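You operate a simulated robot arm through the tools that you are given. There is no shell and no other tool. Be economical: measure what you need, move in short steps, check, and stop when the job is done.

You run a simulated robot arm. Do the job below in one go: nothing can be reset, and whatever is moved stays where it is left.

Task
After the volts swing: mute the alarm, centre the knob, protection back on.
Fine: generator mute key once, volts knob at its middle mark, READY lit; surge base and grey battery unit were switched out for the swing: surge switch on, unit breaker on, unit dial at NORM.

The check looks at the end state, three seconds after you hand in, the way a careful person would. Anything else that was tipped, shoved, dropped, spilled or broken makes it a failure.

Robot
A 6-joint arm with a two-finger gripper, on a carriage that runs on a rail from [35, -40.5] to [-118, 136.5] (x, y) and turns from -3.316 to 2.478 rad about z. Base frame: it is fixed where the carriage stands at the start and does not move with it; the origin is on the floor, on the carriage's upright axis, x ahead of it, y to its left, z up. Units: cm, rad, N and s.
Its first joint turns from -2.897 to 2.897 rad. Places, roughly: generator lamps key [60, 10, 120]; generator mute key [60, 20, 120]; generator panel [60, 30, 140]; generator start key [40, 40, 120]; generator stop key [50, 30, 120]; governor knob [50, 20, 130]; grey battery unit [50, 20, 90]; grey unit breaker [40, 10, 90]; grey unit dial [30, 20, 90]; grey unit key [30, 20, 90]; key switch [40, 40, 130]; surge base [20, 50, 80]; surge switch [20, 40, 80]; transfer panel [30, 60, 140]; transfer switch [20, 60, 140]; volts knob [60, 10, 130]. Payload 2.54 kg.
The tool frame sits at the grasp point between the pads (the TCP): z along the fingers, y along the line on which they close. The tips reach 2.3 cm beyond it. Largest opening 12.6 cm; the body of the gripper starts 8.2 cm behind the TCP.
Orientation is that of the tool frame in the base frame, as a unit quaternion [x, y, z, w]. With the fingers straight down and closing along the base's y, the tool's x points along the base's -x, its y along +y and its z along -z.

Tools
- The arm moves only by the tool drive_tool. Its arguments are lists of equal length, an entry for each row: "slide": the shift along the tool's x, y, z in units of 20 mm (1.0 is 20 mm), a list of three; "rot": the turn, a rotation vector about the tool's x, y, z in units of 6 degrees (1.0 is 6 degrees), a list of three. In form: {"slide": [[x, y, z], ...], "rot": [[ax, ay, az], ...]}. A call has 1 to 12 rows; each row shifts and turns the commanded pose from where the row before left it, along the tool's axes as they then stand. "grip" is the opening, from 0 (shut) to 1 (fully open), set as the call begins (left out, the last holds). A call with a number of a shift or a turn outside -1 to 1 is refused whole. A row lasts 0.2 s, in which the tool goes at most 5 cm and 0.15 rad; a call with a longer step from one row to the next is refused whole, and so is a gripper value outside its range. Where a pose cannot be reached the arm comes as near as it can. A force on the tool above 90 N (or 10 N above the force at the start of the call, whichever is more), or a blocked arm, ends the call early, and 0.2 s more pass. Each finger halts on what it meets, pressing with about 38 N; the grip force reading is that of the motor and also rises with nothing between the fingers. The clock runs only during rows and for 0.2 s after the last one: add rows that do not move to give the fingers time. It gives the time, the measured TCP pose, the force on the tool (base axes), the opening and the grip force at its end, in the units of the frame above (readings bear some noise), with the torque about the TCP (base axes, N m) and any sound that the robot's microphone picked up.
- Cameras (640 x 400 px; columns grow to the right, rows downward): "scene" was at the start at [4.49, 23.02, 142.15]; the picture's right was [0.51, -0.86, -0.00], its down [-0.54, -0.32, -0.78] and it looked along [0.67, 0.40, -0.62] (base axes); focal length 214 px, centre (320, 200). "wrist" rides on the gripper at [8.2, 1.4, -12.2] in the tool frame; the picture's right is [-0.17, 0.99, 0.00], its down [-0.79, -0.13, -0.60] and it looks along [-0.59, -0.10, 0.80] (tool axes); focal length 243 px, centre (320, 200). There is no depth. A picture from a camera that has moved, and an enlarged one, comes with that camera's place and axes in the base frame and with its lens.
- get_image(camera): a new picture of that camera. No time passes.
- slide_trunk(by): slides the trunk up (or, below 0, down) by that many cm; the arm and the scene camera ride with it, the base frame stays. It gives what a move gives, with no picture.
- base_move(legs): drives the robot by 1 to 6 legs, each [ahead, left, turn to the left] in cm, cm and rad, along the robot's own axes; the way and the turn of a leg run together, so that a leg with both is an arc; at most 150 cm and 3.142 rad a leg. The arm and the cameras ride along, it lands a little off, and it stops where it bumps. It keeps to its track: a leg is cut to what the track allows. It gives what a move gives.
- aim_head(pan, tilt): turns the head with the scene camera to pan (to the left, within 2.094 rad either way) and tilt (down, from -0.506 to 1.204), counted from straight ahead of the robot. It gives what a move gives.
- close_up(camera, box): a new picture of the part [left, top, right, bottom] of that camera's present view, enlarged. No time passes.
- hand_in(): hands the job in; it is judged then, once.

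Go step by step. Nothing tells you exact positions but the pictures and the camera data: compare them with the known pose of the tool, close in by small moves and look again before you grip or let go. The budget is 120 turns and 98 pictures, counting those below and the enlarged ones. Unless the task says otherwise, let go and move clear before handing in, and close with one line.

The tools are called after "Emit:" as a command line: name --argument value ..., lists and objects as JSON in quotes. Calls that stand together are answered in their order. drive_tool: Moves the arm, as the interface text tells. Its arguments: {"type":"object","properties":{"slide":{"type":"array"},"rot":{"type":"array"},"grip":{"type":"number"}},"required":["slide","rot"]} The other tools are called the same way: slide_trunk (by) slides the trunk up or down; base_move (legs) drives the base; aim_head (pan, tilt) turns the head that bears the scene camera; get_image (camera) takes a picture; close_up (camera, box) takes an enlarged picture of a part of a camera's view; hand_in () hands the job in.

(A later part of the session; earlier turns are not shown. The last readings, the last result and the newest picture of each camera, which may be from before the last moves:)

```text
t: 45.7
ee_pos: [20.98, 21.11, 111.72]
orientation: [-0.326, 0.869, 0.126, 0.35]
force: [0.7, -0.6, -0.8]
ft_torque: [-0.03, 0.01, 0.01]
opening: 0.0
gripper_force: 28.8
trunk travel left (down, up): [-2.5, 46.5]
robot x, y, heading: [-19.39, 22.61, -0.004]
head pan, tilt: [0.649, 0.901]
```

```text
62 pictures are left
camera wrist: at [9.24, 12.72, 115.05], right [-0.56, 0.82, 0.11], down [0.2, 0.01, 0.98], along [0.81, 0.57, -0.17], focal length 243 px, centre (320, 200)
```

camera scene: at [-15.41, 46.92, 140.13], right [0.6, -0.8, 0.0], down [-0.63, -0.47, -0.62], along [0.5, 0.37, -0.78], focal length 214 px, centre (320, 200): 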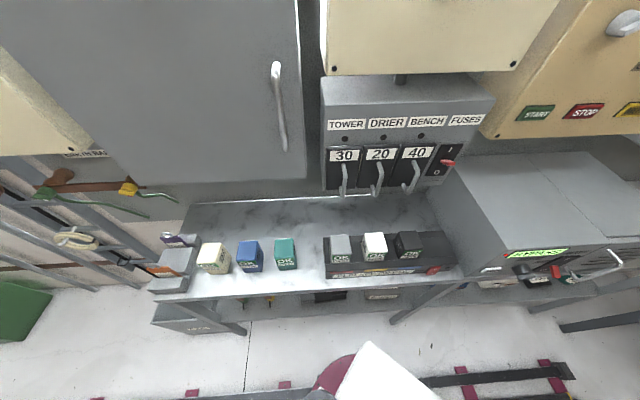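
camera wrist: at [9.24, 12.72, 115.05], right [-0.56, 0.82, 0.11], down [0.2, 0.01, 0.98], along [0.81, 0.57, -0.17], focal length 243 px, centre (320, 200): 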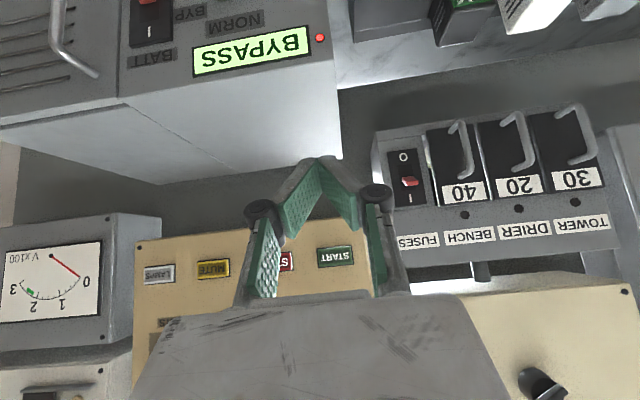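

The wrist camera sees things upside down, but squarely. I move left and down to the front of the surge base for a measurement.

Emit:
drive_tool --slide '[[0, 1, 0], [0, 1, 0], [0, 1, 0], [0.6, 0.8, 0.6], [0.9, 0.5, 0.9], [0.9, 0.5, 0.9], [0.9, 0, 0.9], [0.9, 0, 0.9], [0.9, 0, 0.95], [0.6, 0, 0.65], [0, 0, 0]]' --rot '[[0, 0, 0], [0, 0, 0], [0, 0, 0], [0, 0, 0], [0, 0, 0], [0, 0, 0], [0, 0, 0], [0, 0, 0], [0, 0, 0], [0, 0, 0], [0, 0, 0]]'

Emit:
get_image --camera "wrist"

Emit:
get_image --camera "scene"

```text
t: 48.1
ee_pos: [14.6, 28.18, 95.43]
orientation: [-0.326, 0.868, 0.128, 0.351]
force: [0.4, -0.1, 0.5]
ft_torque: [0.0, -0.01, 0.01]
opening: 0.0
gripper_force: 28.7
trunk travel left (down, up): [-2.5, 46.5]
robot x, y, heading: [-19.71, 22.64, -0.004]
head pan, tilt: [0.649, 0.901]
```

```text
61 pictures are left
camera wrist: at [2.9, 19.75, 98.71], right [-0.56, 0.82, 0.11], down [0.2, 0.01, 0.98], along [0.81, 0.57, -0.17], focal length 243 px, centre (320, 200)
```

wrist: 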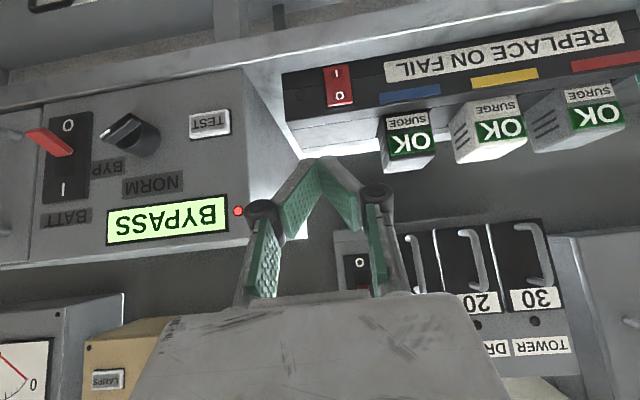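

```text
60 pictures are left
camera scene: at [-15.42, 46.93, 120.13], right [0.6, -0.8, 0.0], down [-0.63, -0.47, -0.62], along [0.5, 0.37, -0.78], focal length 214 px, centre (320, 200)
```

scene: 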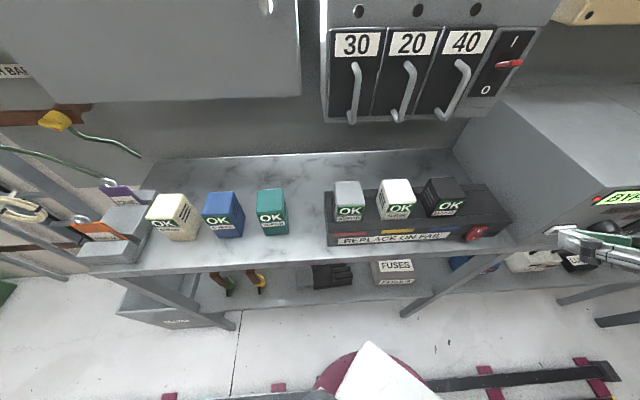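

The rocker is now plainly visible; I zoom to measure its lower (I) half against the shelf.

Emit:
close_up --camera "wrist" --box '[270, 30, 430, 130]'

Emit:
close_up --camera "scene" --box '[420, 180, 580, 280]'

Emit:
close_up --camera "wrist" --box '[20, 80, 260, 230]'

```text
4.00 times, centred on (350, 80) of wrist
camera zoom: at [2.9, 19.75, 98.71], right [-0.56, 0.82, 0.11], down [0.2, 0.01, 0.98], along [0.81, 0.57, -0.17], focal length 970 px, centre (200, 680)
```

zoom: 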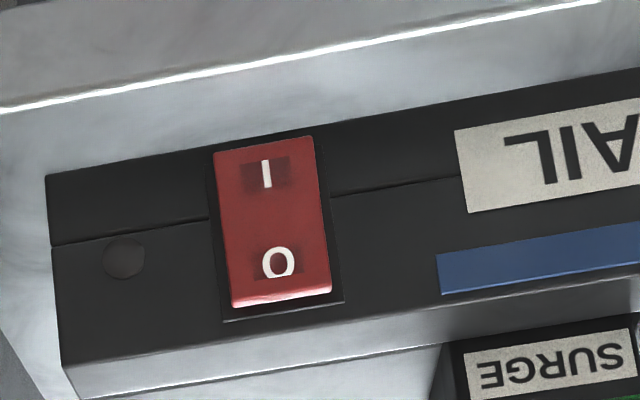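

```text
4.00 times, centred on (500, 230) of scene
camera zoom: at [-15.42, 46.93, 120.13], right [0.6, -0.8, 0.0], down [-0.63, -0.47, -0.62], along [0.5, 0.37, -0.78], focal length 858 px, centre (-400, 80)
```

zoom: 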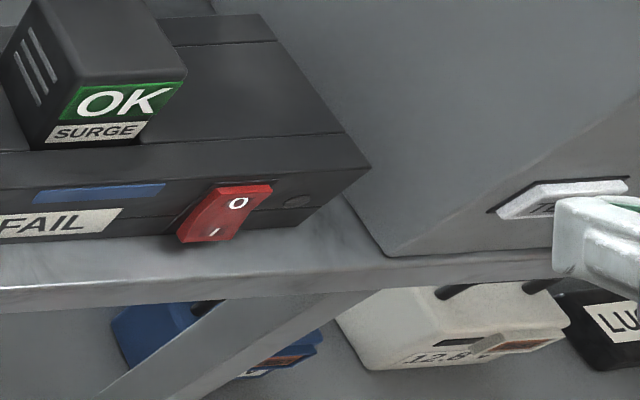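

```text
2.67 times, centred on (140, 155) of wrist
camera zoom: at [2.9, 19.75, 98.71], right [-0.56, 0.82, 0.11], down [0.2, 0.01, 0.98], along [0.81, 0.57, -0.17], focal length 647 px, centre (800, 320)
```

zoom: 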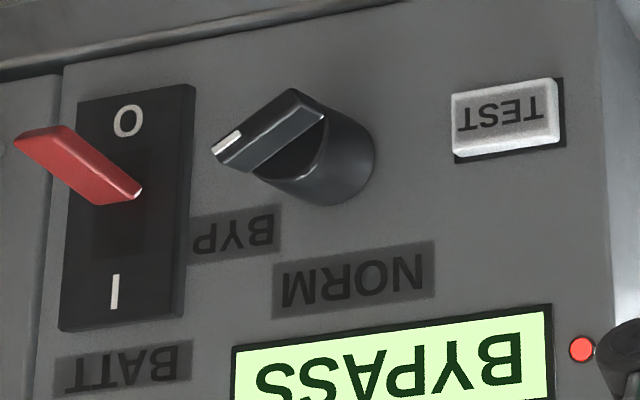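

The I half sits just above the shelf (shelf ≈ 81.5, I centre ≈ 82.4, face n ≈ -38). I make the tool steeper (20° from vertical) so the leading fingertip edge can press the I end, and approach to a standoff.

Emit:
drive_tool --slide '[[0, 0.6, 0], [0, 0.5, 0], [0, 0, 0], [0, 0, 0], [0, 0, 0.8], [0, 0, 0.8], [0, 0, 0.8], [0, 0, 0.8], [0, 0, 0.8], [0, 0, 0.8], [0, 0, 0]]' --rot '[[0, 1, 0], [0, 1, 0], [0, 1, 0], [0, 1, 0], [0, 0, 0], [0, 0, 0], [0, 0, 0], [0, 0, 0], [0, 0, 0], [0, 0, 0], [0, 0, 0]]'

Emit:
get_image --camera "wrist"

Emit:
close_up --camera "scene" --box '[400, 160, 560, 260]'

```text
t: 50.5
ee_pos: [15.62, 31.85, 86.6]
orientation: [-0.346, 0.922, 0.057, 0.162]
force: [-0.6, 1.0, -0.4]
ft_torque: [-0.03, -0.03, 0.0]
opening: 0.0
gripper_force: 28.4
trunk travel left (down, up): [-2.5, 46.5]
robot x, y, heading: [-19.74, 22.83, -0.001]
head pan, tilt: [0.649, 0.901]
```

```text
56 pictures are left
camera wrist: at [5.75, 25.2, 95.26], right [-0.53, 0.85, 0.05], down [0.49, 0.26, 0.83], along [0.69, 0.46, -0.55], focal length 243 px, centre (320, 200)
```

wrist: 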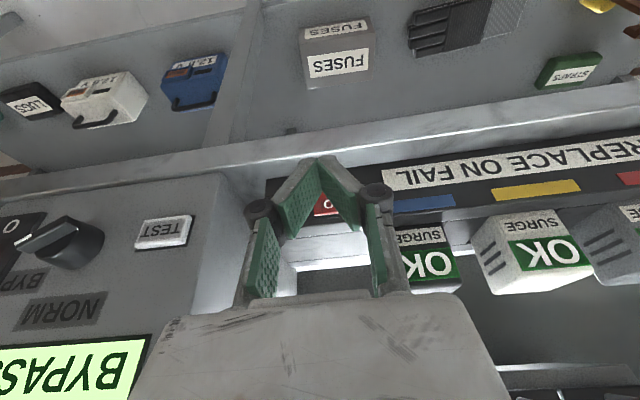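

```text
4.00 times, centred on (480, 210) of scene
camera zoom: at [-15.42, 46.93, 120.13], right [0.6, -0.8, 0.0], down [-0.63, -0.47, -0.62], along [0.5, 0.37, -0.78], focal length 858 px, centre (-320, 160)
```

zoom: 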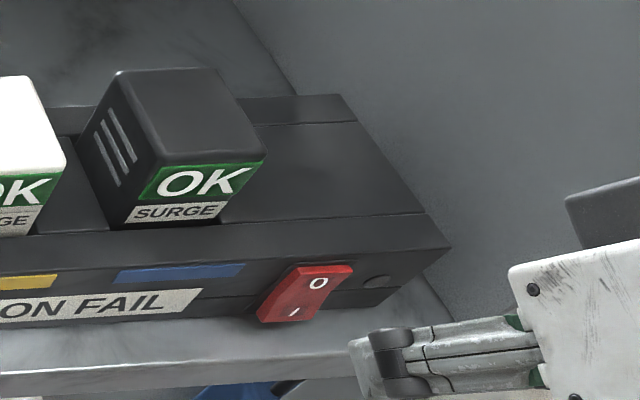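

Emit:
drive_tool --slide '[[-0.16, 0, 0.4], [-0.16, 0, 0.4], [-0.15, 0, 0.38], [0, 0, 0]]' --rot '[[0, 0, 0], [0, 0, 0], [0, 0, 0], [0, 0, 0]]'

Emit:
aim_head --pan 0.1 --tilt 0.7

Emit:
get_image --camera "scene"

Emit:
close_up --camera "wrist" --box '[230, 120, 430, 245]'

```text
t: 51.5
ee_pos: [16.94, 32.93, 84.62]
orientation: [-0.345, 0.923, 0.057, 0.161]
force: [0.4, -0.4, -0.5]
ft_torque: [0.01, -0.01, 0.04]
opening: 0.0
gripper_force: 28.0
trunk travel left (down, up): [-2.5, 46.5]
robot x, y, heading: [-19.36, 22.91, 0.0]
head pan, tilt: [0.649, 0.901]
```

```text
t: 52.5
ee_pos: [16.98, 33.01, 84.73]
orientation: [-0.346, 0.922, 0.058, 0.162]
force: [-0.1, 0.0, -0.1]
ft_torque: [0.0, 0.01, 0.0]
opening: 0.01
gripper_force: 28.1
trunk travel left (down, up): [-2.5, 46.5]
robot x, y, heading: [-19.52, 22.69, -0.002]
head pan, tilt: [0.099, 0.7]
```

```text
54 pictures are left
camera scene: at [-12.99, 43.21, 121.74], right [0.1, -1.0, 0.0], down [-0.64, -0.06, -0.76], along [0.76, 0.07, -0.64], focal length 214 px, centre (320, 200)
```

scene: 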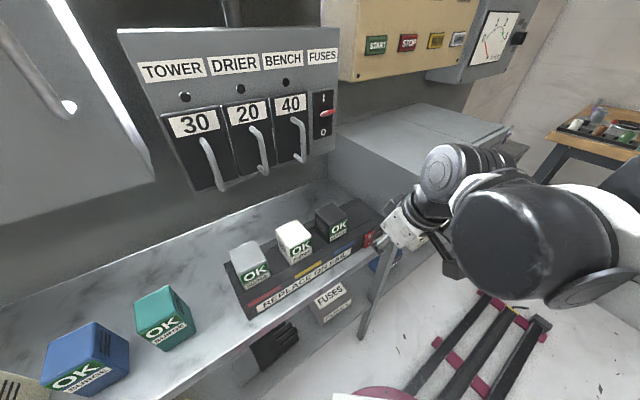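

```text
3.20 times, centred on (330, 182) of wrist
camera zoom: at [7.09, 26.3, 93.34], right [-0.53, 0.85, 0.05], down [0.49, 0.26, 0.83], along [0.69, 0.46, -0.55], focal length 776 px, centre (288, 256)
```

zoom: 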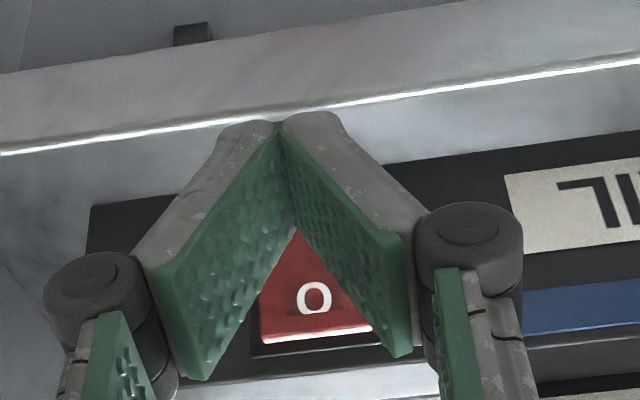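

The tips are about 4 mm right of the rocker's I half and roughly 1 cm away. I correct, lower 4 mm, and press in with small steps.

Emit:
drive_tool --slide '[[0.07, 0.2, 0.19], [-0.094, 0, 0.034], [-0.094, 0, 0.034], [-0.094, 0, 0.034], [0, 0, 0]]' --rot '[[0, 0, 0], [0, 0, 0], [0, 0, 0], [0, 0, 0], [0, 0, 0]]'

Emit:
close_up --camera "wrist" --box '[230, 120, 430, 245]'

```text
t: 53.7
ee_pos: [17.11, 33.67, 84.22]
orientation: [-0.346, 0.922, 0.057, 0.163]
force: [-0.4, 0.2, 0.3]
ft_torque: [-0.02, 0.01, -0.04]
opening: 0.0
gripper_force: 28.2
trunk travel left (down, up): [-2.5, 46.5]
robot x, y, heading: [-19.48, 22.99, -0.005]
head pan, tilt: [0.099, 0.7]
```

```text
3.20 times, centred on (330, 182) of wrist
camera zoom: at [7.25, 26.95, 92.91], right [-0.53, 0.85, 0.05], down [0.49, 0.26, 0.83], along [0.69, 0.46, -0.55], focal length 776 px, centre (288, 256)
```

zoom: 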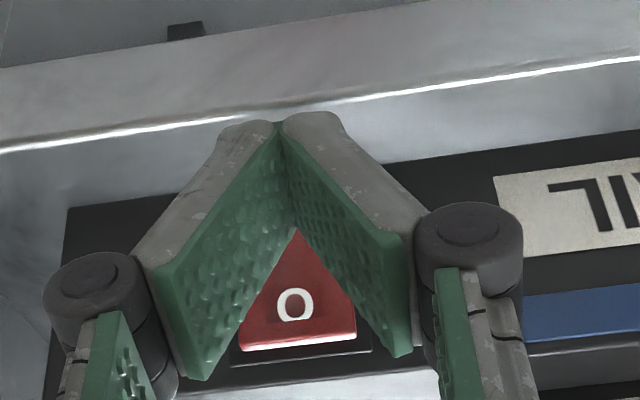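

Emit:
drive_tool --slide '[[-0.07, 0, 0.025], [-0.07, 0, 0.025], [-0.07, 0, 0.025], [-0.07, 0, 0.025], [0, 0, 0]]' --rot '[[0, 0, 0], [0, 0, 0], [0, 0, 0], [0, 0, 0], [0, 0, 0]]'

Emit:
close_up --camera "wrist" --box '[230, 120, 430, 245]'

```text
t: 54.9
ee_pos: [17.59, 33.86, 84.16]
orientation: [-0.345, 0.923, 0.057, 0.162]
force: [0.6, -0.1, 0.5]
ft_torque: [-0.01, 0.03, 0.02]
opening: 0.0
gripper_force: 28.2
trunk travel left (down, up): [-2.5, 46.5]
robot x, y, heading: [-19.6, 22.64, -0.003]
head pan, tilt: [0.099, 0.7]
```

```text
3.20 times, centred on (330, 182) of wrist
camera zoom: at [7.73, 27.33, 92.92], right [-0.53, 0.85, 0.05], down [0.49, 0.26, 0.83], along [0.69, 0.46, -0.55], focal length 776 px, centre (288, 256)
```

zoom: 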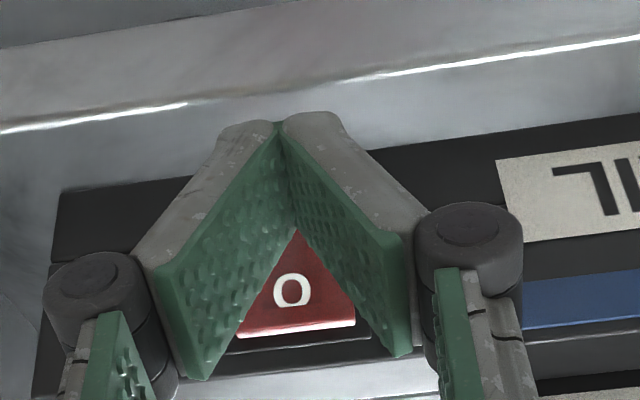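

Emit:
drive_tool --slide '[[-0.07, 0, 0.025], [-0.07, 0, 0.025], [-0.07, 0, 0.025], [0, 0, 0]]' --rot '[[0, 0, 0], [0, 0, 0], [0, 0, 0], [0, 0, 0]]'

```text
t: 55.9
ee_pos: [17.92, 34.19, 84.23]
orientation: [-0.345, 0.923, 0.057, 0.161]
force: [-6.2, -5.4, -3.4]
ft_torque: [-0.12, 0.11, -0.01]
opening: 0.59
gripper_force: 28.4
trunk travel left (down, up): [-2.5, 46.5]
robot x, y, heading: [-19.63, 22.47, -0.004]
head pan, tilt: [0.099, 0.7]
```

Contact at 8 N. I push on in 1 mm steps.

Emit:
drive_tool --slide '[[-0.05, 0, 0.018], [-0.05, 0, 0.018], [-0.05, 0, 0.018], [0, 0, 0]]' --rot '[[0, 0, 0], [0, 0, 0], [0, 0, 0], [0, 0, 0]]'

Emit:
close_up --camera "wrist" --box '[230, 120, 430, 245]'

```text
t: 56.9
ee_pos: [17.95, 34.28, 84.28]
orientation: [-0.345, 0.923, 0.057, 0.162]
force: [-37.5, -36.3, -5.2]
ft_torque: [-0.73, 0.64, -0.09]
opening: 0.6
gripper_force: 27.4
trunk travel left (down, up): [-2.5, 46.5]
robot x, y, heading: [-19.62, 22.67, -0.004]
head pan, tilt: [0.099, 0.7]
```

```text
3.20 times, centred on (330, 182) of wrist
camera zoom: at [8.08, 27.64, 92.92], right [-0.53, 0.85, 0.05], down [0.49, 0.26, 0.83], along [0.69, 0.46, -0.56], focal length 776 px, centre (288, 256)
```

zoom: 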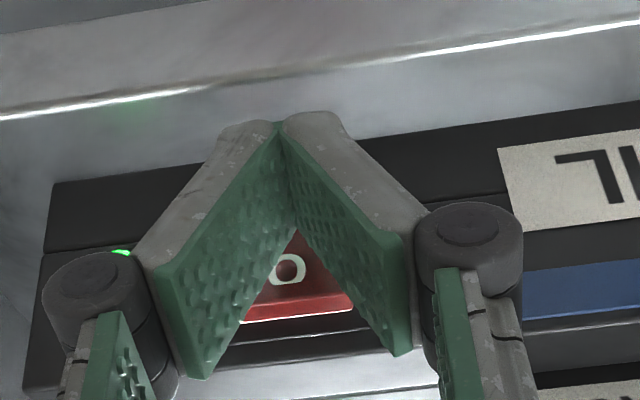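

The green lamp lit and the O end now stands out: the surge switch is on. I back out straight and check.

Emit:
drive_tool --slide '[[0.2, 0, -0.07], [0.5, 0, -0.2], [0.6, 0, -0.25], [0, 0, -1], [0, 0, -1], [0, 0, -1], [0, 0, -1], [0, 0, 0]]' --rot '[[0, 0, 0], [0, 0, 0], [0, 0, 0], [0, 0, 0], [0, 0, 0], [0, 0, 0], [0, 0, 0], [0, 0, 0]]'

Emit:
get_image --camera "wrist"

```text
t: 58.7
ee_pos: [14.06, 31.08, 91.81]
orientation: [-0.345, 0.923, 0.057, 0.162]
force: [0.4, 1.3, -0.3]
ft_torque: [-0.01, -0.03, 0.0]
opening: 0.0
gripper_force: 27.8
trunk travel left (down, up): [-2.5, 46.5]
robot x, y, heading: [-19.12, 22.53, 0.001]
head pan, tilt: [0.099, 0.7]
```

```text
49 pictures are left
camera wrist: at [4.13, 24.37, 100.52], right [-0.53, 0.85, 0.05], down [0.49, 0.26, 0.83], along [0.69, 0.46, -0.55], focal length 243 px, centre (320, 200)
```

wrist: 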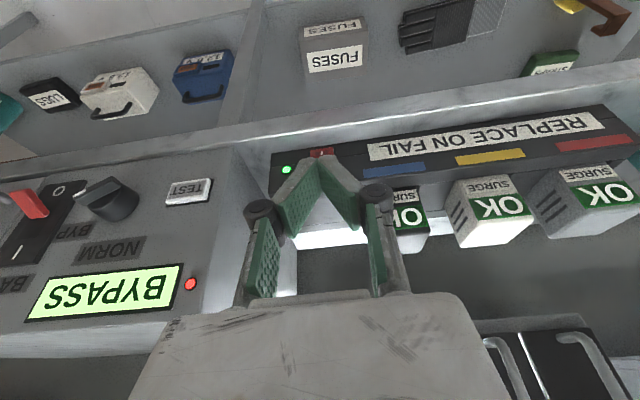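

The surge base is on (green lamp), and it has not moved. Next I go over to the front of the grey unit with the tool back at 45°, staying well clear of its face.

Emit:
drive_tool --slide '[[0.94, 0, -0.34], [0.94, 0, -0.34], [0.9, 0, -0.5], [0.8, 0, -0.6], [0, -1, 0], [0, -1, 0], [0, -1, 0], [0, -1, 0], [0, 0, 0]]' --rot '[[0, 0, 0], [0, -1, 0], [0, -1, 0], [0, -1, 0], [0, -1, 0], [0, 0, 0], [0, 0, 0], [0, 0, 0], [0, 0, 0]]'

Emit:
drive_tool --slide '[[0, -1, 0], [0, -1, 0], [0, -1, 0], [0, -1, 0], [0, -1, 0], [0, -1, 0], [0, -1, 0], [0, 0, 0]]' --rot '[[0, 0, 0], [0, 0, 0], [0, 0, 0], [0, 0, 0], [0, 0, 0], [0, 0, 0], [0, 0, 0], [0, 0, 0]]'

Emit:
get_image --camera "wrist"

Emit:
aim_head --pan 0.1 --tilt 0.8

Emit:
get_image --camera "scene"

```text
t: 60.7
ee_pos: [14.0, 19.3, 92.07]
orientation: [-0.326, 0.869, 0.127, 0.351]
force: [0.2, 0.0, -0.8]
ft_torque: [-0.02, 0.0, 0.02]
opening: 0.0
gripper_force: 28.0
out of reach, approached as far as the arm can: row 4
trunk travel left (down, up): [-2.5, 46.5]
robot x, y, heading: [-19.59, 22.59, -0.006]
head pan, tilt: [0.099, 0.7]
```

```text
t: 62.5
ee_pos: [23.07, 8.82, 92.24]
orientation: [-0.326, 0.868, 0.128, 0.351]
force: [0.0, -0.1, 0.4]
ft_torque: [0.03, 0.04, -0.03]
opening: 0.0
gripper_force: 28.0
trunk travel left (down, up): [-2.5, 46.5]
robot x, y, heading: [-19.35, 22.47, 0.0]
head pan, tilt: [0.099, 0.7]
```

```text
48 pictures are left
camera wrist: at [11.4, 0.37, 95.45], right [-0.56, 0.82, 0.11], down [0.2, 0.01, 0.98], along [0.81, 0.57, -0.17], focal length 243 px, centre (320, 200)
```

wrist: 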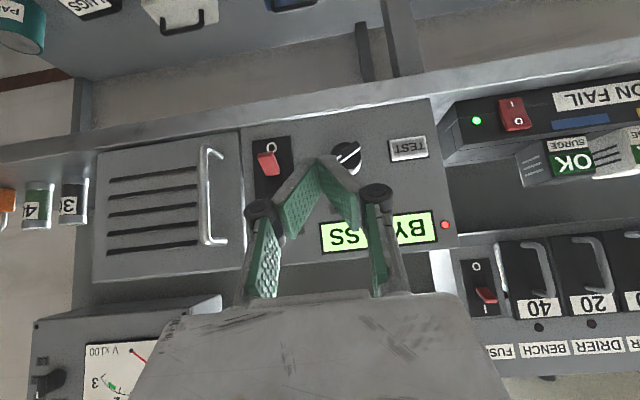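

```text
t: 63.1
ee_pos: [23.28, 8.63, 92.19]
orientation: [-0.325, 0.869, 0.126, 0.351]
force: [0.1, -0.1, -0.3]
ft_torque: [0.03, 0.03, 0.0]
opening: 0.03
gripper_force: 28.1
trunk travel left (down, up): [-2.5, 46.5]
robot x, y, heading: [-19.36, 22.55, -0.002]
head pan, tilt: [0.099, 0.799]
```

```text
47 pictures are left
camera scene: at [-15.1, 46.8, 120.38], right [0.57, -0.82, 0.0], down [-0.63, -0.43, -0.65], along [0.53, 0.37, -0.76], focal length 214 px, centre (320, 200)
```

scene: 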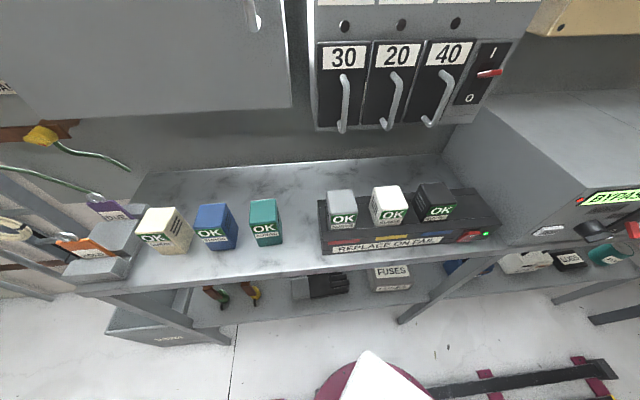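

The wrist camera now faces the unit. I zoom in on breaker and dial.

Emit:
close_up --camera "wrist" --box '[230, 110, 460, 254]'

Emit:
aim_head --pan 0.2 --tilt 0.8

Emit:
get_image --camera "scene"

```text
2.78 times, centred on (345, 182) of wrist
camera zoom: at [11.51, 0.28, 95.5], right [-0.56, 0.82, 0.11], down [0.2, 0.01, 0.98], along [0.81, 0.57, -0.17], focal length 674 px, centre (251, 250)
```

zoom: 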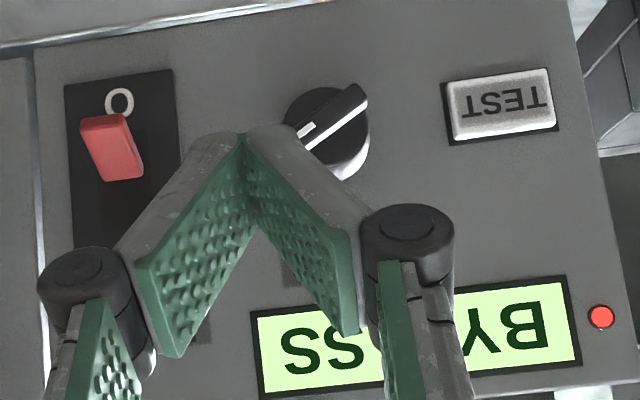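

```text
t: 63.8
ee_pos: [23.33, 8.63, 92.32]
orientation: [-0.325, 0.869, 0.127, 0.351]
force: [-0.7, 0.6, 1.2]
ft_torque: [0.03, 0.03, 0.03]
opening: 0.02
gripper_force: 28.3
trunk travel left (down, up): [-2.5, 46.5]
robot x, y, heading: [-19.65, 22.77, -0.003]
head pan, tilt: [0.201, 0.799]
```

```text
45 pictures are left
camera scene: at [-15.09, 46.73, 120.33], right [0.56, -0.83, 0.0], down [-0.63, -0.43, -0.64], along [0.53, 0.36, -0.77], focal length 214 px, centre (320, 200)
```

scene: 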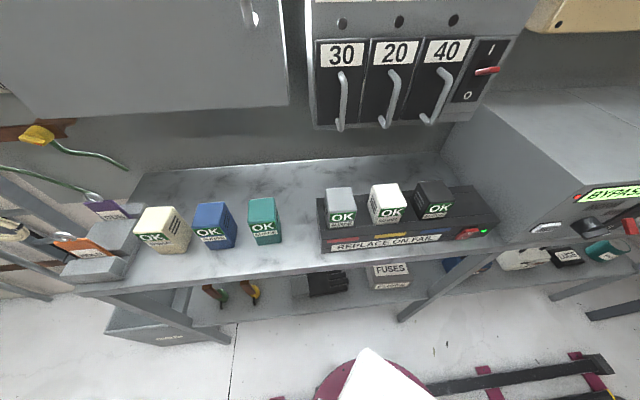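

The unit's face is at n ≈ -36.4. The breaker pivot is at u ≈ 15.1, z ≈ 87, with the lever end at z ≈ 85.5 about 3 cm out from the face. I bring the closed fingers horizontal below lever height, so I can lift the lever to I.

Emit:
aim_head --pan 0.65 --tilt 0.8

Emit:
drive_tool --slide '[[-0.36, -0.9, 0.34], [-0.36, -0.9, 0.34], [-0.36, -0.9, 0.34], [0, -0.55, 0], [0, 0, 0], [0, 0, 0], [0, 0, 0], [0, 0, 0], [0, 0, 0], [0, 0, 0], [0, 0, 0], [0, 0, 0]]' --rot '[[0, 0, 0], [0, 0, 0], [0, 0, 0], [0, -1, 0], [0, -1, 0], [0, -1, 0], [0, -1, 0], [0, -1, 0], [0, -1, 0], [0, -1, 0], [0, -0.3, 0], [0, 0, 0]]'

Emit:
get_image --camera "wrist"

Emit:
get_image --camera "scene"

```text
t: 64.7
ee_pos: [23.22, 8.63, 92.33]
orientation: [-0.325, 0.869, 0.127, 0.351]
force: [0.3, 0.2, -0.4]
ft_torque: [0.0, 0.01, -0.02]
opening: 0.01
gripper_force: 28.1
trunk travel left (down, up): [-2.5, 46.5]
robot x, y, heading: [-19.52, 22.28, -0.003]
head pan, tilt: [0.649, 0.799]
```

```text
t: 67.3
ee_pos: [29.76, 5.74, 92.29]
orientation: [-0.254, 0.675, 0.239, 0.65]
force: [-0.5, 0.6, 0.1]
ft_torque: [-0.01, 0.02, -0.04]
opening: 0.0
gripper_force: 27.9
trunk travel left (down, up): [-2.5, 46.5]
robot x, y, heading: [-19.49, 22.41, -0.003]
head pan, tilt: [0.649, 0.799]
```

```text
44 pictures are left
camera wrist: at [19.44, -1.52, 84.79], right [-0.64, 0.75, 0.16], down [-0.34, -0.47, 0.82], along [0.69, 0.47, 0.56], focal length 243 px, centre (320, 200)
```

wrist: 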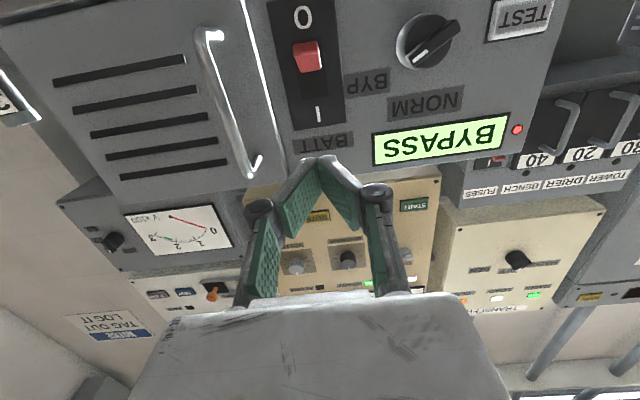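

```text
43 pictures are left
camera scene: at [-15.01, 47.25, 120.92], right [0.6, -0.8, 0.0], down [-0.57, -0.43, -0.7], along [0.56, 0.42, -0.72], focal length 214 px, centre (320, 200)
```

scene: 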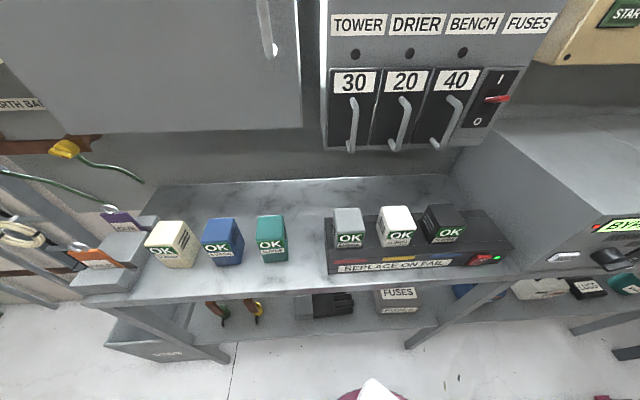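

View confirms lever at u ≈ 15, z ≈ 86; NORM on the dial is straight up, BYP to its upper right. I lower the tool to just below the lever.

Emit:
drive_tool --slide '[[0.9, 0, 0], [0.9, 0, 0], [0.9, 0, 0], [0.9, 0, 0], [0.9, 0, 0], [0, 0, 0]]' --rot '[[0, 0, 0], [0, 0, 0], [0, 0, 0], [0, 0, 0], [0, 0, 0], [0, 0, 0]]'

Emit:
get_image --camera "wrist"

```text
t: 68.7
ee_pos: [29.47, 5.45, 83.5]
orientation: [-0.254, 0.676, 0.239, 0.649]
force: [0.3, -0.1, 0.1]
ft_torque: [0.01, -0.01, -0.01]
opening: 0.0
gripper_force: 28.7
trunk travel left (down, up): [-2.5, 46.5]
robot x, y, heading: [-19.59, 22.66, -0.002]
head pan, tilt: [0.649, 0.799]
```

```text
42 pictures are left
camera wrist: at [19.2, -1.82, 75.74], right [-0.64, 0.75, 0.16], down [-0.34, -0.47, 0.82], along [0.69, 0.47, 0.56], focal length 243 px, centre (320, 200)
```

wrist: 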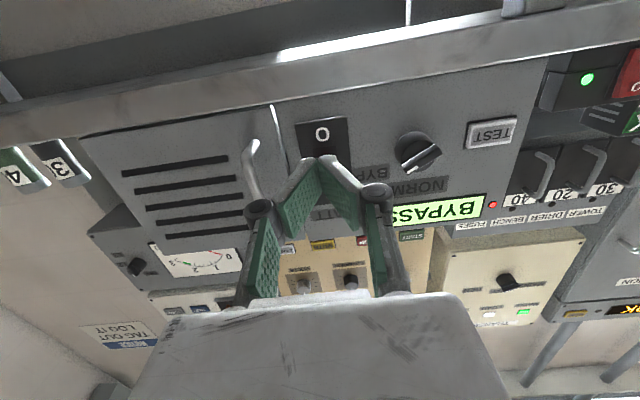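

Emit:
drive_tool --slide '[[0, 0, 0.8], [0, 0, 0.8], [0, 0, 0.8], [0, 0, 0.4], [0, 0, 0.2], [0, 0, 0]]' --rot '[[0, 0, 0], [0, 0, 0], [0, 0, 0], [0, 0, 0], [0, 0, 0], [0, 0, 0]]'

Emit:
close_up --camera "wrist" --box '[220, 40, 420, 165]'

Emit:
close_up --camera "scene" --box '[520, 180, 640, 280]'

```text
t: 70.1
ee_pos: [34.01, 9.32, 83.24]
orientation: [-0.254, 0.676, 0.239, 0.649]
force: [0.1, 0.2, -0.4]
ft_torque: [0.0, 0.0, -0.02]
opening: 0.02
gripper_force: 28.9
trunk travel left (down, up): [-2.5, 46.5]
robot x, y, heading: [-19.35, 22.65, -0.003]
head pan, tilt: [0.649, 0.799]
```

```text
3.20 times, centred on (320, 102) of wrist
camera zoom: at [23.74, 2.11, 75.57], right [-0.64, 0.75, 0.16], down [-0.34, -0.47, 0.82], along [0.69, 0.47, 0.56], focal length 776 px, centre (320, 512)
```

zoom: 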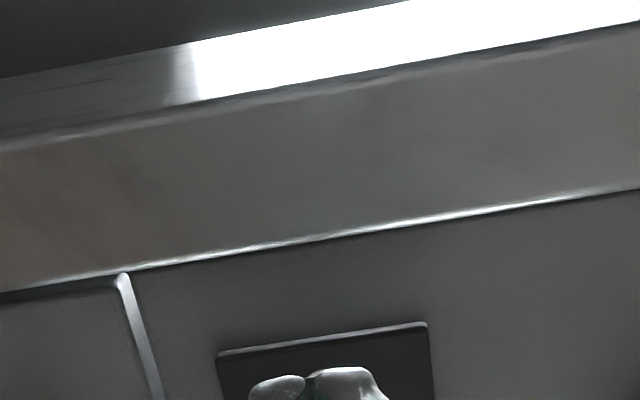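

```text
4.00 times, centred on (580, 230) of scene
camera zoom: at [-15.01, 47.24, 120.92], right [0.6, -0.8, 0.0], down [-0.57, -0.43, -0.7], along [0.56, 0.42, -0.72], focal length 858 px, centre (-720, 80)
```

zoom: 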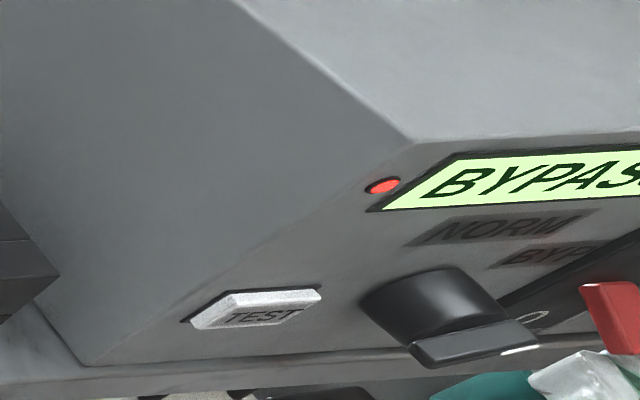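

The fingertip is right under the lever. I go in another 5 mm and lift.

Emit:
drive_tool --slide '[[0, 0, 0.25], [-0.2, 0, 0], [-0.2, 0, 0], [-0.2, 0, 0], [-0.2, 0, 0], [-0.2, 0, 0], [0, 0, 0]]' --rot '[[0, 0, 0], [0, 0, 0], [0, 0, 0], [0, 0, 0], [0, 0, 0], [0, 0, 0], [0, 0, 0]]'

Emit:
close_up --camera "scene" --box '[520, 180, 640, 280]'

```text
t: 71.7
ee_pos: [34.49, 9.69, 85.16]
orientation: [-0.255, 0.676, 0.239, 0.649]
force: [0.2, 0.6, 0.0]
ft_torque: [0.01, 0.0, 0.0]
opening: 0.0
gripper_force: 27.9
trunk travel left (down, up): [-2.5, 46.5]
robot x, y, heading: [-19.21, 22.69, -0.004]
head pan, tilt: [0.649, 0.799]
```

```text
4.00 times, centred on (580, 230) of scene
camera zoom: at [-15.01, 47.25, 120.92], right [0.6, -0.8, 0.0], down [-0.57, -0.43, -0.7], along [0.56, 0.42, -0.72], focal length 858 px, centre (-720, 80)
```

zoom: 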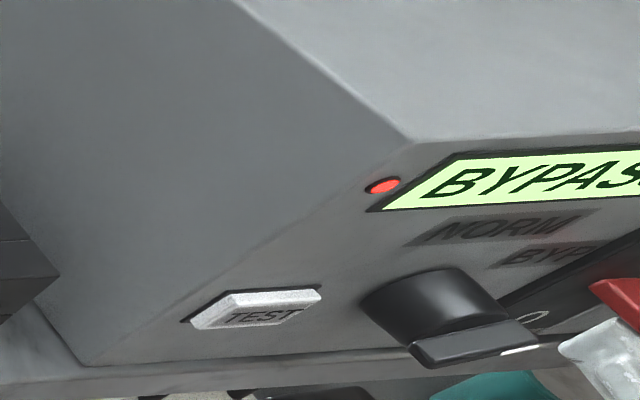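

The lever is rising with the finger. I continue.

Emit:
drive_tool --slide '[[-0.2, 0, 0], [-0.2, 0, 0], [-0.2, 0, 0], [-0.2, 0, 0], [0, 0, 0]]' --rot '[[0, 0, 0], [0, 0, 0], [0, 0, 0], [0, 0, 0], [0, 0, 0]]'

Emit:
close_up --camera "scene" --box '[520, 180, 640, 280]'

Emit:
get_image --camera "wrist"

```text
t: 72.9
ee_pos: [34.57, 9.79, 86.45]
orientation: [-0.255, 0.677, 0.239, 0.647]
force: [-18.3, -3.7, -48.6]
ft_torque: [-0.65, 0.68, 0.16]
opening: 0.61
gripper_force: 27.7
trunk travel left (down, up): [-2.5, 46.5]
robot x, y, heading: [-19.45, 22.17, -0.004]
head pan, tilt: [0.649, 0.799]
```

```text
4.00 times, centred on (580, 230) of scene
camera zoom: at [-14.91, 47.19, 120.88], right [0.6, -0.8, 0.0], down [-0.57, -0.43, -0.7], along [0.56, 0.42, -0.72], focal length 858 px, centre (-720, 80)
```

zoom: 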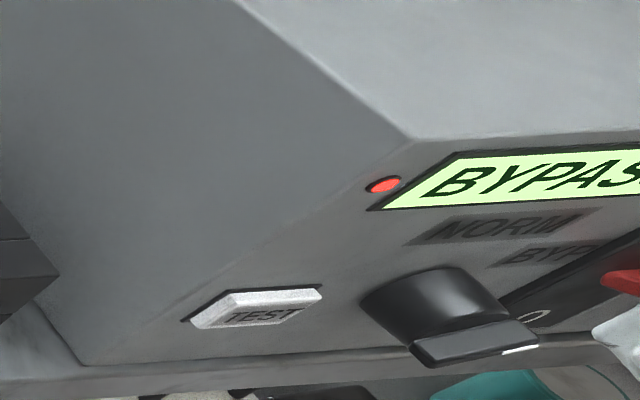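

```text
37 pictures are left
camera wrist: at [24.2, 2.48, 78.93], right [-0.64, 0.75, 0.16], down [-0.34, -0.46, 0.82], along [0.69, 0.47, 0.55], focal length 243 px, centre (320, 200)
```

wrist: 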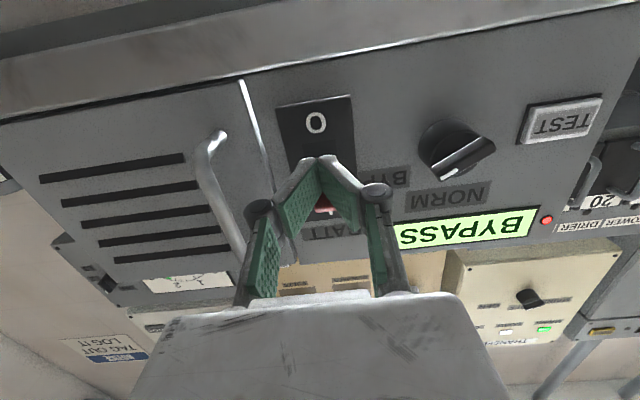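

Force has risen to about 50 N, so the lever is probably at its stop. I ease down, back out and look.

Emit:
drive_tool --slide '[[0.3, 0, 0], [0.3, 0, -0.1], [0, 0, -0.9], [0, 0, -0.9], [0, 0, -0.9], [0, 0, 0]]' --rot '[[0, 0, 0], [0, 0, 0], [0, 0, 0], [0, 0, 0], [0, 0, 0], [0, 0, 0]]'

Emit:
get_image --camera "wrist"

Emit:
close_up --camera "scene" --box '[520, 180, 640, 280]'

```text
t: 74.3
ee_pos: [30.16, 5.94, 85.81]
orientation: [-0.255, 0.676, 0.239, 0.649]
force: [0.2, -0.1, -0.8]
ft_torque: [-0.03, 0.04, -0.02]
opening: 0.01
gripper_force: 28.5
trunk travel left (down, up): [-2.5, 46.5]
robot x, y, heading: [-19.56, 22.62, -0.003]
head pan, tilt: [0.649, 0.799]
```

```text
36 pictures are left
camera wrist: at [19.9, -1.13, 78.19], right [-0.64, 0.75, 0.16], down [-0.34, -0.47, 0.82], along [0.69, 0.47, 0.56], focal length 243 px, centre (320, 200)
```

wrist: 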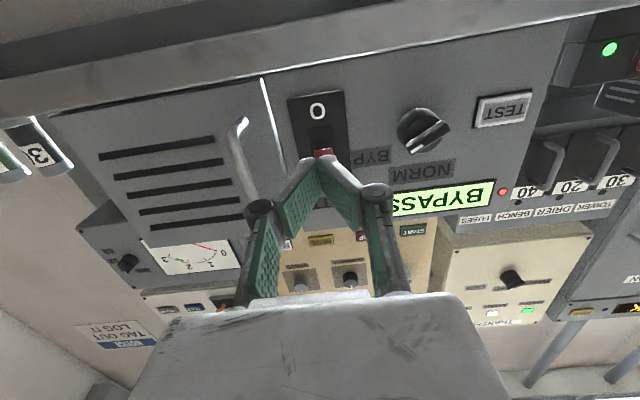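

```text
4.00 times, centred on (580, 230) of scene
camera zoom: at [-15.0, 47.25, 120.92], right [0.6, -0.8, 0.0], down [-0.57, -0.43, -0.7], along [0.56, 0.42, -0.72], focal length 858 px, centre (-720, 80)
```

zoom: 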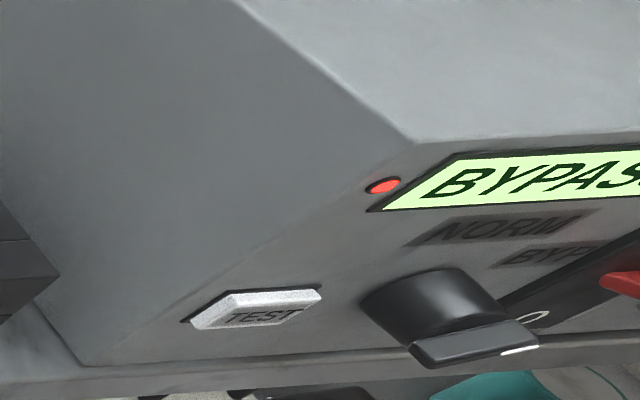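

The lever stays up near I; I will confirm it from above later. The dial bar is at u ≈ 6.3, n ≈ -34, z ≈ 86.4, pointing about 50° right of up. I move in front of it, rolled 50° clockwise, fingers partly open.

Emit:
drive_tool --slide '[[-0.1, 0.9, 0], [-0.1, 0.9, 0], [-0.1, 0.9, 0], [0, 0.9, 0], [0, 0.87, 0], [0, 0, 0]]' --rot '[[0, 0, 0], [0, 0, 0], [0, 0, 0], [0, 0, 0], [0, 0, 0], [0, 0, 0]]' --grip 0.45

Emit:
get_image --camera "wrist"

Emit:
drive_tool --slide '[[0, 0, 0], [0, 0, 0], [0, 0, 0], [0, 0, 0], [0, 0, 0], [0, 0, 0], [0, 0, 0], [0, 0, 0], [0, 0, 0], [0, 0, 0]]' --rot '[[0, 0, 1], [0, 0, 1], [0, 0, 1], [0, 0, 1], [0, 0, 1], [0, 0, 1], [0, 0, 1], [0, 0, 1], [0, 0, 0.4], [0, 0, 0]]'

Emit:
get_image --camera "wrist"

```text
t: 75.7
ee_pos: [24.42, 12.94, 86.31]
orientation: [-0.255, 0.676, 0.239, 0.649]
force: [-0.4, -0.7, -0.1]
ft_torque: [0.03, -0.01, 0.01]
opening: 5.64
gripper_force: 0.1
trunk travel left (down, up): [-2.5, 46.5]
robot x, y, heading: [-19.34, 22.56, -0.005]
head pan, tilt: [0.649, 0.799]
```

```text
34 pictures are left
camera wrist: at [14.11, 5.6, 78.7], right [-0.64, 0.75, 0.16], down [-0.34, -0.47, 0.82], along [0.69, 0.47, 0.56], focal length 243 px, centre (320, 200)
```

wrist: 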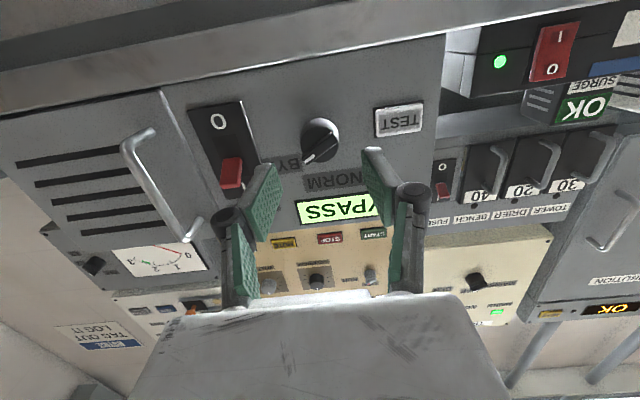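

```text
t: 77.9
ee_pos: [24.43, 12.77, 86.42]
orientation: [0.058, 0.72, 0.493, 0.486]
force: [-0.3, 0.5, -0.3]
ft_torque: [-0.03, 0.04, 0.02]
opening: 5.66
gripper_force: 0.1
trunk travel left (down, up): [-2.5, 46.5]
robot x, y, heading: [-20.04, 22.74, -0.008]
head pan, tilt: [0.649, 0.799]
```

```text
33 pictures are left
camera wrist: at [10.4, 10.15, 82.7], right [-0.3, 0.41, 0.86], down [0.01, -0.9, 0.43], along [0.95, 0.14, 0.27], focal length 243 px, centre (320, 200)
```

wrist: 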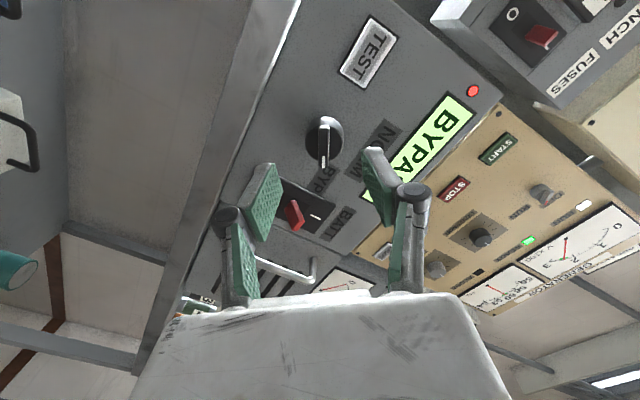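

The bar lies squarely across the closing line. I advance most of the way and look again.

Emit:
drive_tool --slide '[[0, 0, 0.8], [0, 0, 0.8], [0, 0, 0.6], [0, 0, 0.2], [0, 0, 0]]' --rot '[[0, 0, 0], [0, 0, 0], [0, 0, 0], [0, 0, 0], [0, 0, 0]]'

Emit:
close_up --camera "wrist" --box '[210, 80, 430, 218]'

Emit:
close_up --camera "scene" --box '[520, 180, 640, 280]'

```text
t: 79.1
ee_pos: [28.0, 15.89, 86.16]
orientation: [0.057, 0.72, 0.493, 0.486]
force: [0.5, -0.3, -0.6]
ft_torque: [0.0, 0.0, 0.03]
opening: 5.65
gripper_force: 0.1
trunk travel left (down, up): [-2.5, 46.5]
robot x, y, heading: [-19.29, 22.49, -0.006]
head pan, tilt: [0.649, 0.799]
```

```text
2.90 times, centred on (320, 149) of wrist
camera zoom: at [14.04, 13.26, 82.47], right [-0.3, 0.41, 0.86], down [0.01, -0.9, 0.43], along [0.95, 0.14, 0.27], focal length 703 px, centre (320, 348)
```

zoom: 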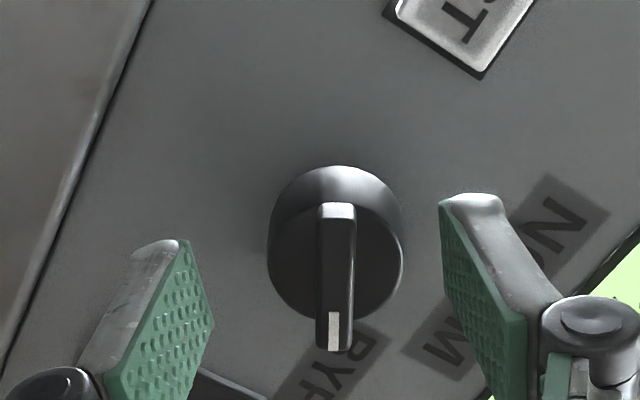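

```text
4.00 times, centred on (580, 230) of scene
camera zoom: at [-15.01, 47.24, 120.92], right [0.6, -0.8, 0.0], down [-0.57, -0.43, -0.7], along [0.56, 0.42, -0.72], focal length 858 px, centre (-720, 80)
```

zoom: 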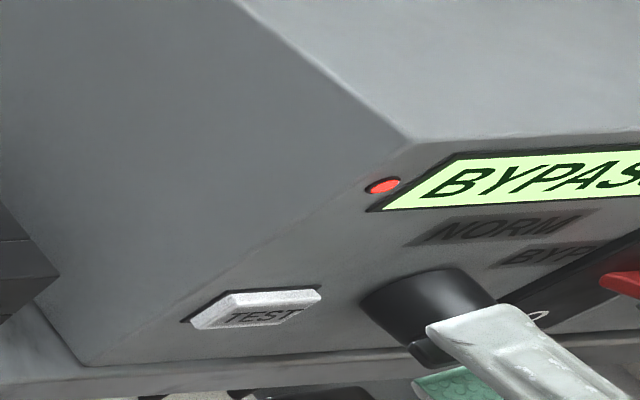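

The bar is centred to within 3 mm. I shift slightly, advance 1 cm, and close on it.

Emit:
drive_tool --slide '[[0, 0.13, 0], [0, 0, 0.2], [0, 0, 0.2], [0, 0, 0.15], [0, 0, 0]]' --rot '[[0, 0, 0], [0, 0, 0], [0, 0, 0], [0, 0, 0], [0, 0, 0]]'

Emit:
drive_tool --slide '[[0, 0, 0], [0, 0, 0], [0, 0, 0], [0, 0, 0], [0, 0, 0]]' --rot '[[0, 0, 0], [0, 0, 0], [0, 0, 0], [0, 0, 0], [0, 0, 0]]' --grip 0

Emit:
close_up --camera "wrist" --box '[210, 80, 430, 218]'

```text
t: 80.3
ee_pos: [28.8, 16.74, 86.31]
orientation: [0.058, 0.72, 0.493, 0.485]
force: [0.7, 0.1, 0.7]
ft_torque: [-0.02, -0.04, -0.02]
opening: 5.7
gripper_force: 0.0
trunk travel left (down, up): [-2.5, 46.5]
robot x, y, heading: [-19.48, 22.86, -0.003]
head pan, tilt: [0.649, 0.799]
```

```text
t: 81.5
ee_pos: [28.71, 16.81, 86.29]
orientation: [0.057, 0.719, 0.493, 0.486]
force: [3.9, 5.1, 13.0]
ft_torque: [0.2, -0.43, 0.13]
opening: 3.43
gripper_force: 45.0
trunk travel left (down, up): [-2.5, 46.5]
robot x, y, heading: [-19.24, 22.66, -0.006]
head pan, tilt: [0.649, 0.799]
```

```text
2.90 times, centred on (320, 149) of wrist
camera zoom: at [14.77, 14.15, 82.67], right [-0.31, 0.41, 0.86], down [0.01, -0.9, 0.43], along [0.95, 0.14, 0.27], focal length 703 px, centre (320, 348)
```

zoom: 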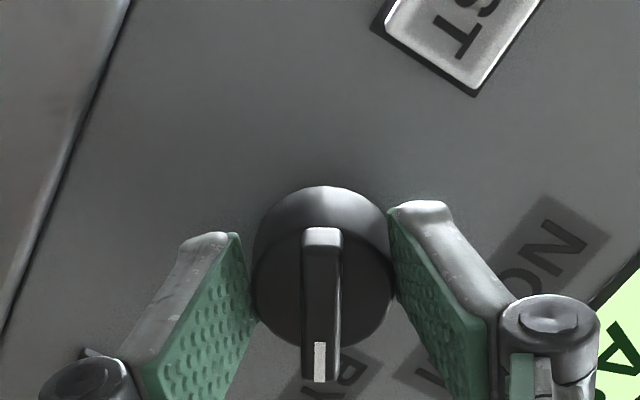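

It grips the round body of the dial (3.4 cm), which is fine. I turn it 48° counter-clockwise toward NORM.

Emit:
drive_tool --slide '[[0, 0, 0], [0, 0, 0], [0, 0, 0], [0, 0, 0], [0, 0, 0], [0, 0, 0], [0, 0, 0], [0, 0, 0], [0, 0, 0]]' --rot '[[0, 0, -1], [0, 0, -1], [0, 0, -1], [0, 0, -1], [0, 0, -1], [0, 0, -1], [0, 0, -1], [0, 0, -1], [0, 0, 0]]'

Emit:
get_image --camera "wrist"

Emit:
close_up --camera "scene" --box '[520, 180, 640, 280]'

```text
t: 83.5
ee_pos: [28.9, 16.57, 86.21]
orientation: [-0.239, 0.682, 0.252, 0.644]
force: [13.3, -23.2, -17.0]
ft_torque: [-0.59, 0.82, -0.77]
opening: 3.4
gripper_force: 45.1
trunk travel left (down, up): [-2.5, 46.5]
robot x, y, heading: [-19.77, 23.16, -0.005]
head pan, tilt: [0.649, 0.799]
```

```text
29 pictures are left
camera wrist: at [18.37, 9.67, 78.6], right [-0.63, 0.75, 0.2], down [-0.32, -0.49, 0.81], along [0.7, 0.45, 0.55], focal length 243 px, centre (320, 200)
```

wrist: 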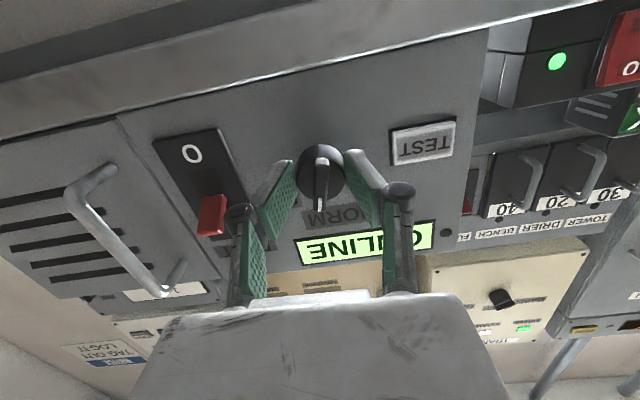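

```text
4.00 times, centred on (580, 230) of scene
camera zoom: at [-14.85, 47.1, 120.94], right [0.6, -0.8, 0.0], down [-0.57, -0.43, -0.7], along [0.56, 0.42, -0.72], focal length 858 px, centre (-720, 80)
```

zoom: 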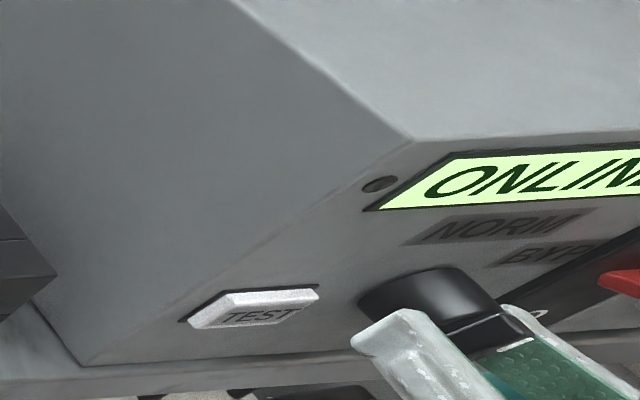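

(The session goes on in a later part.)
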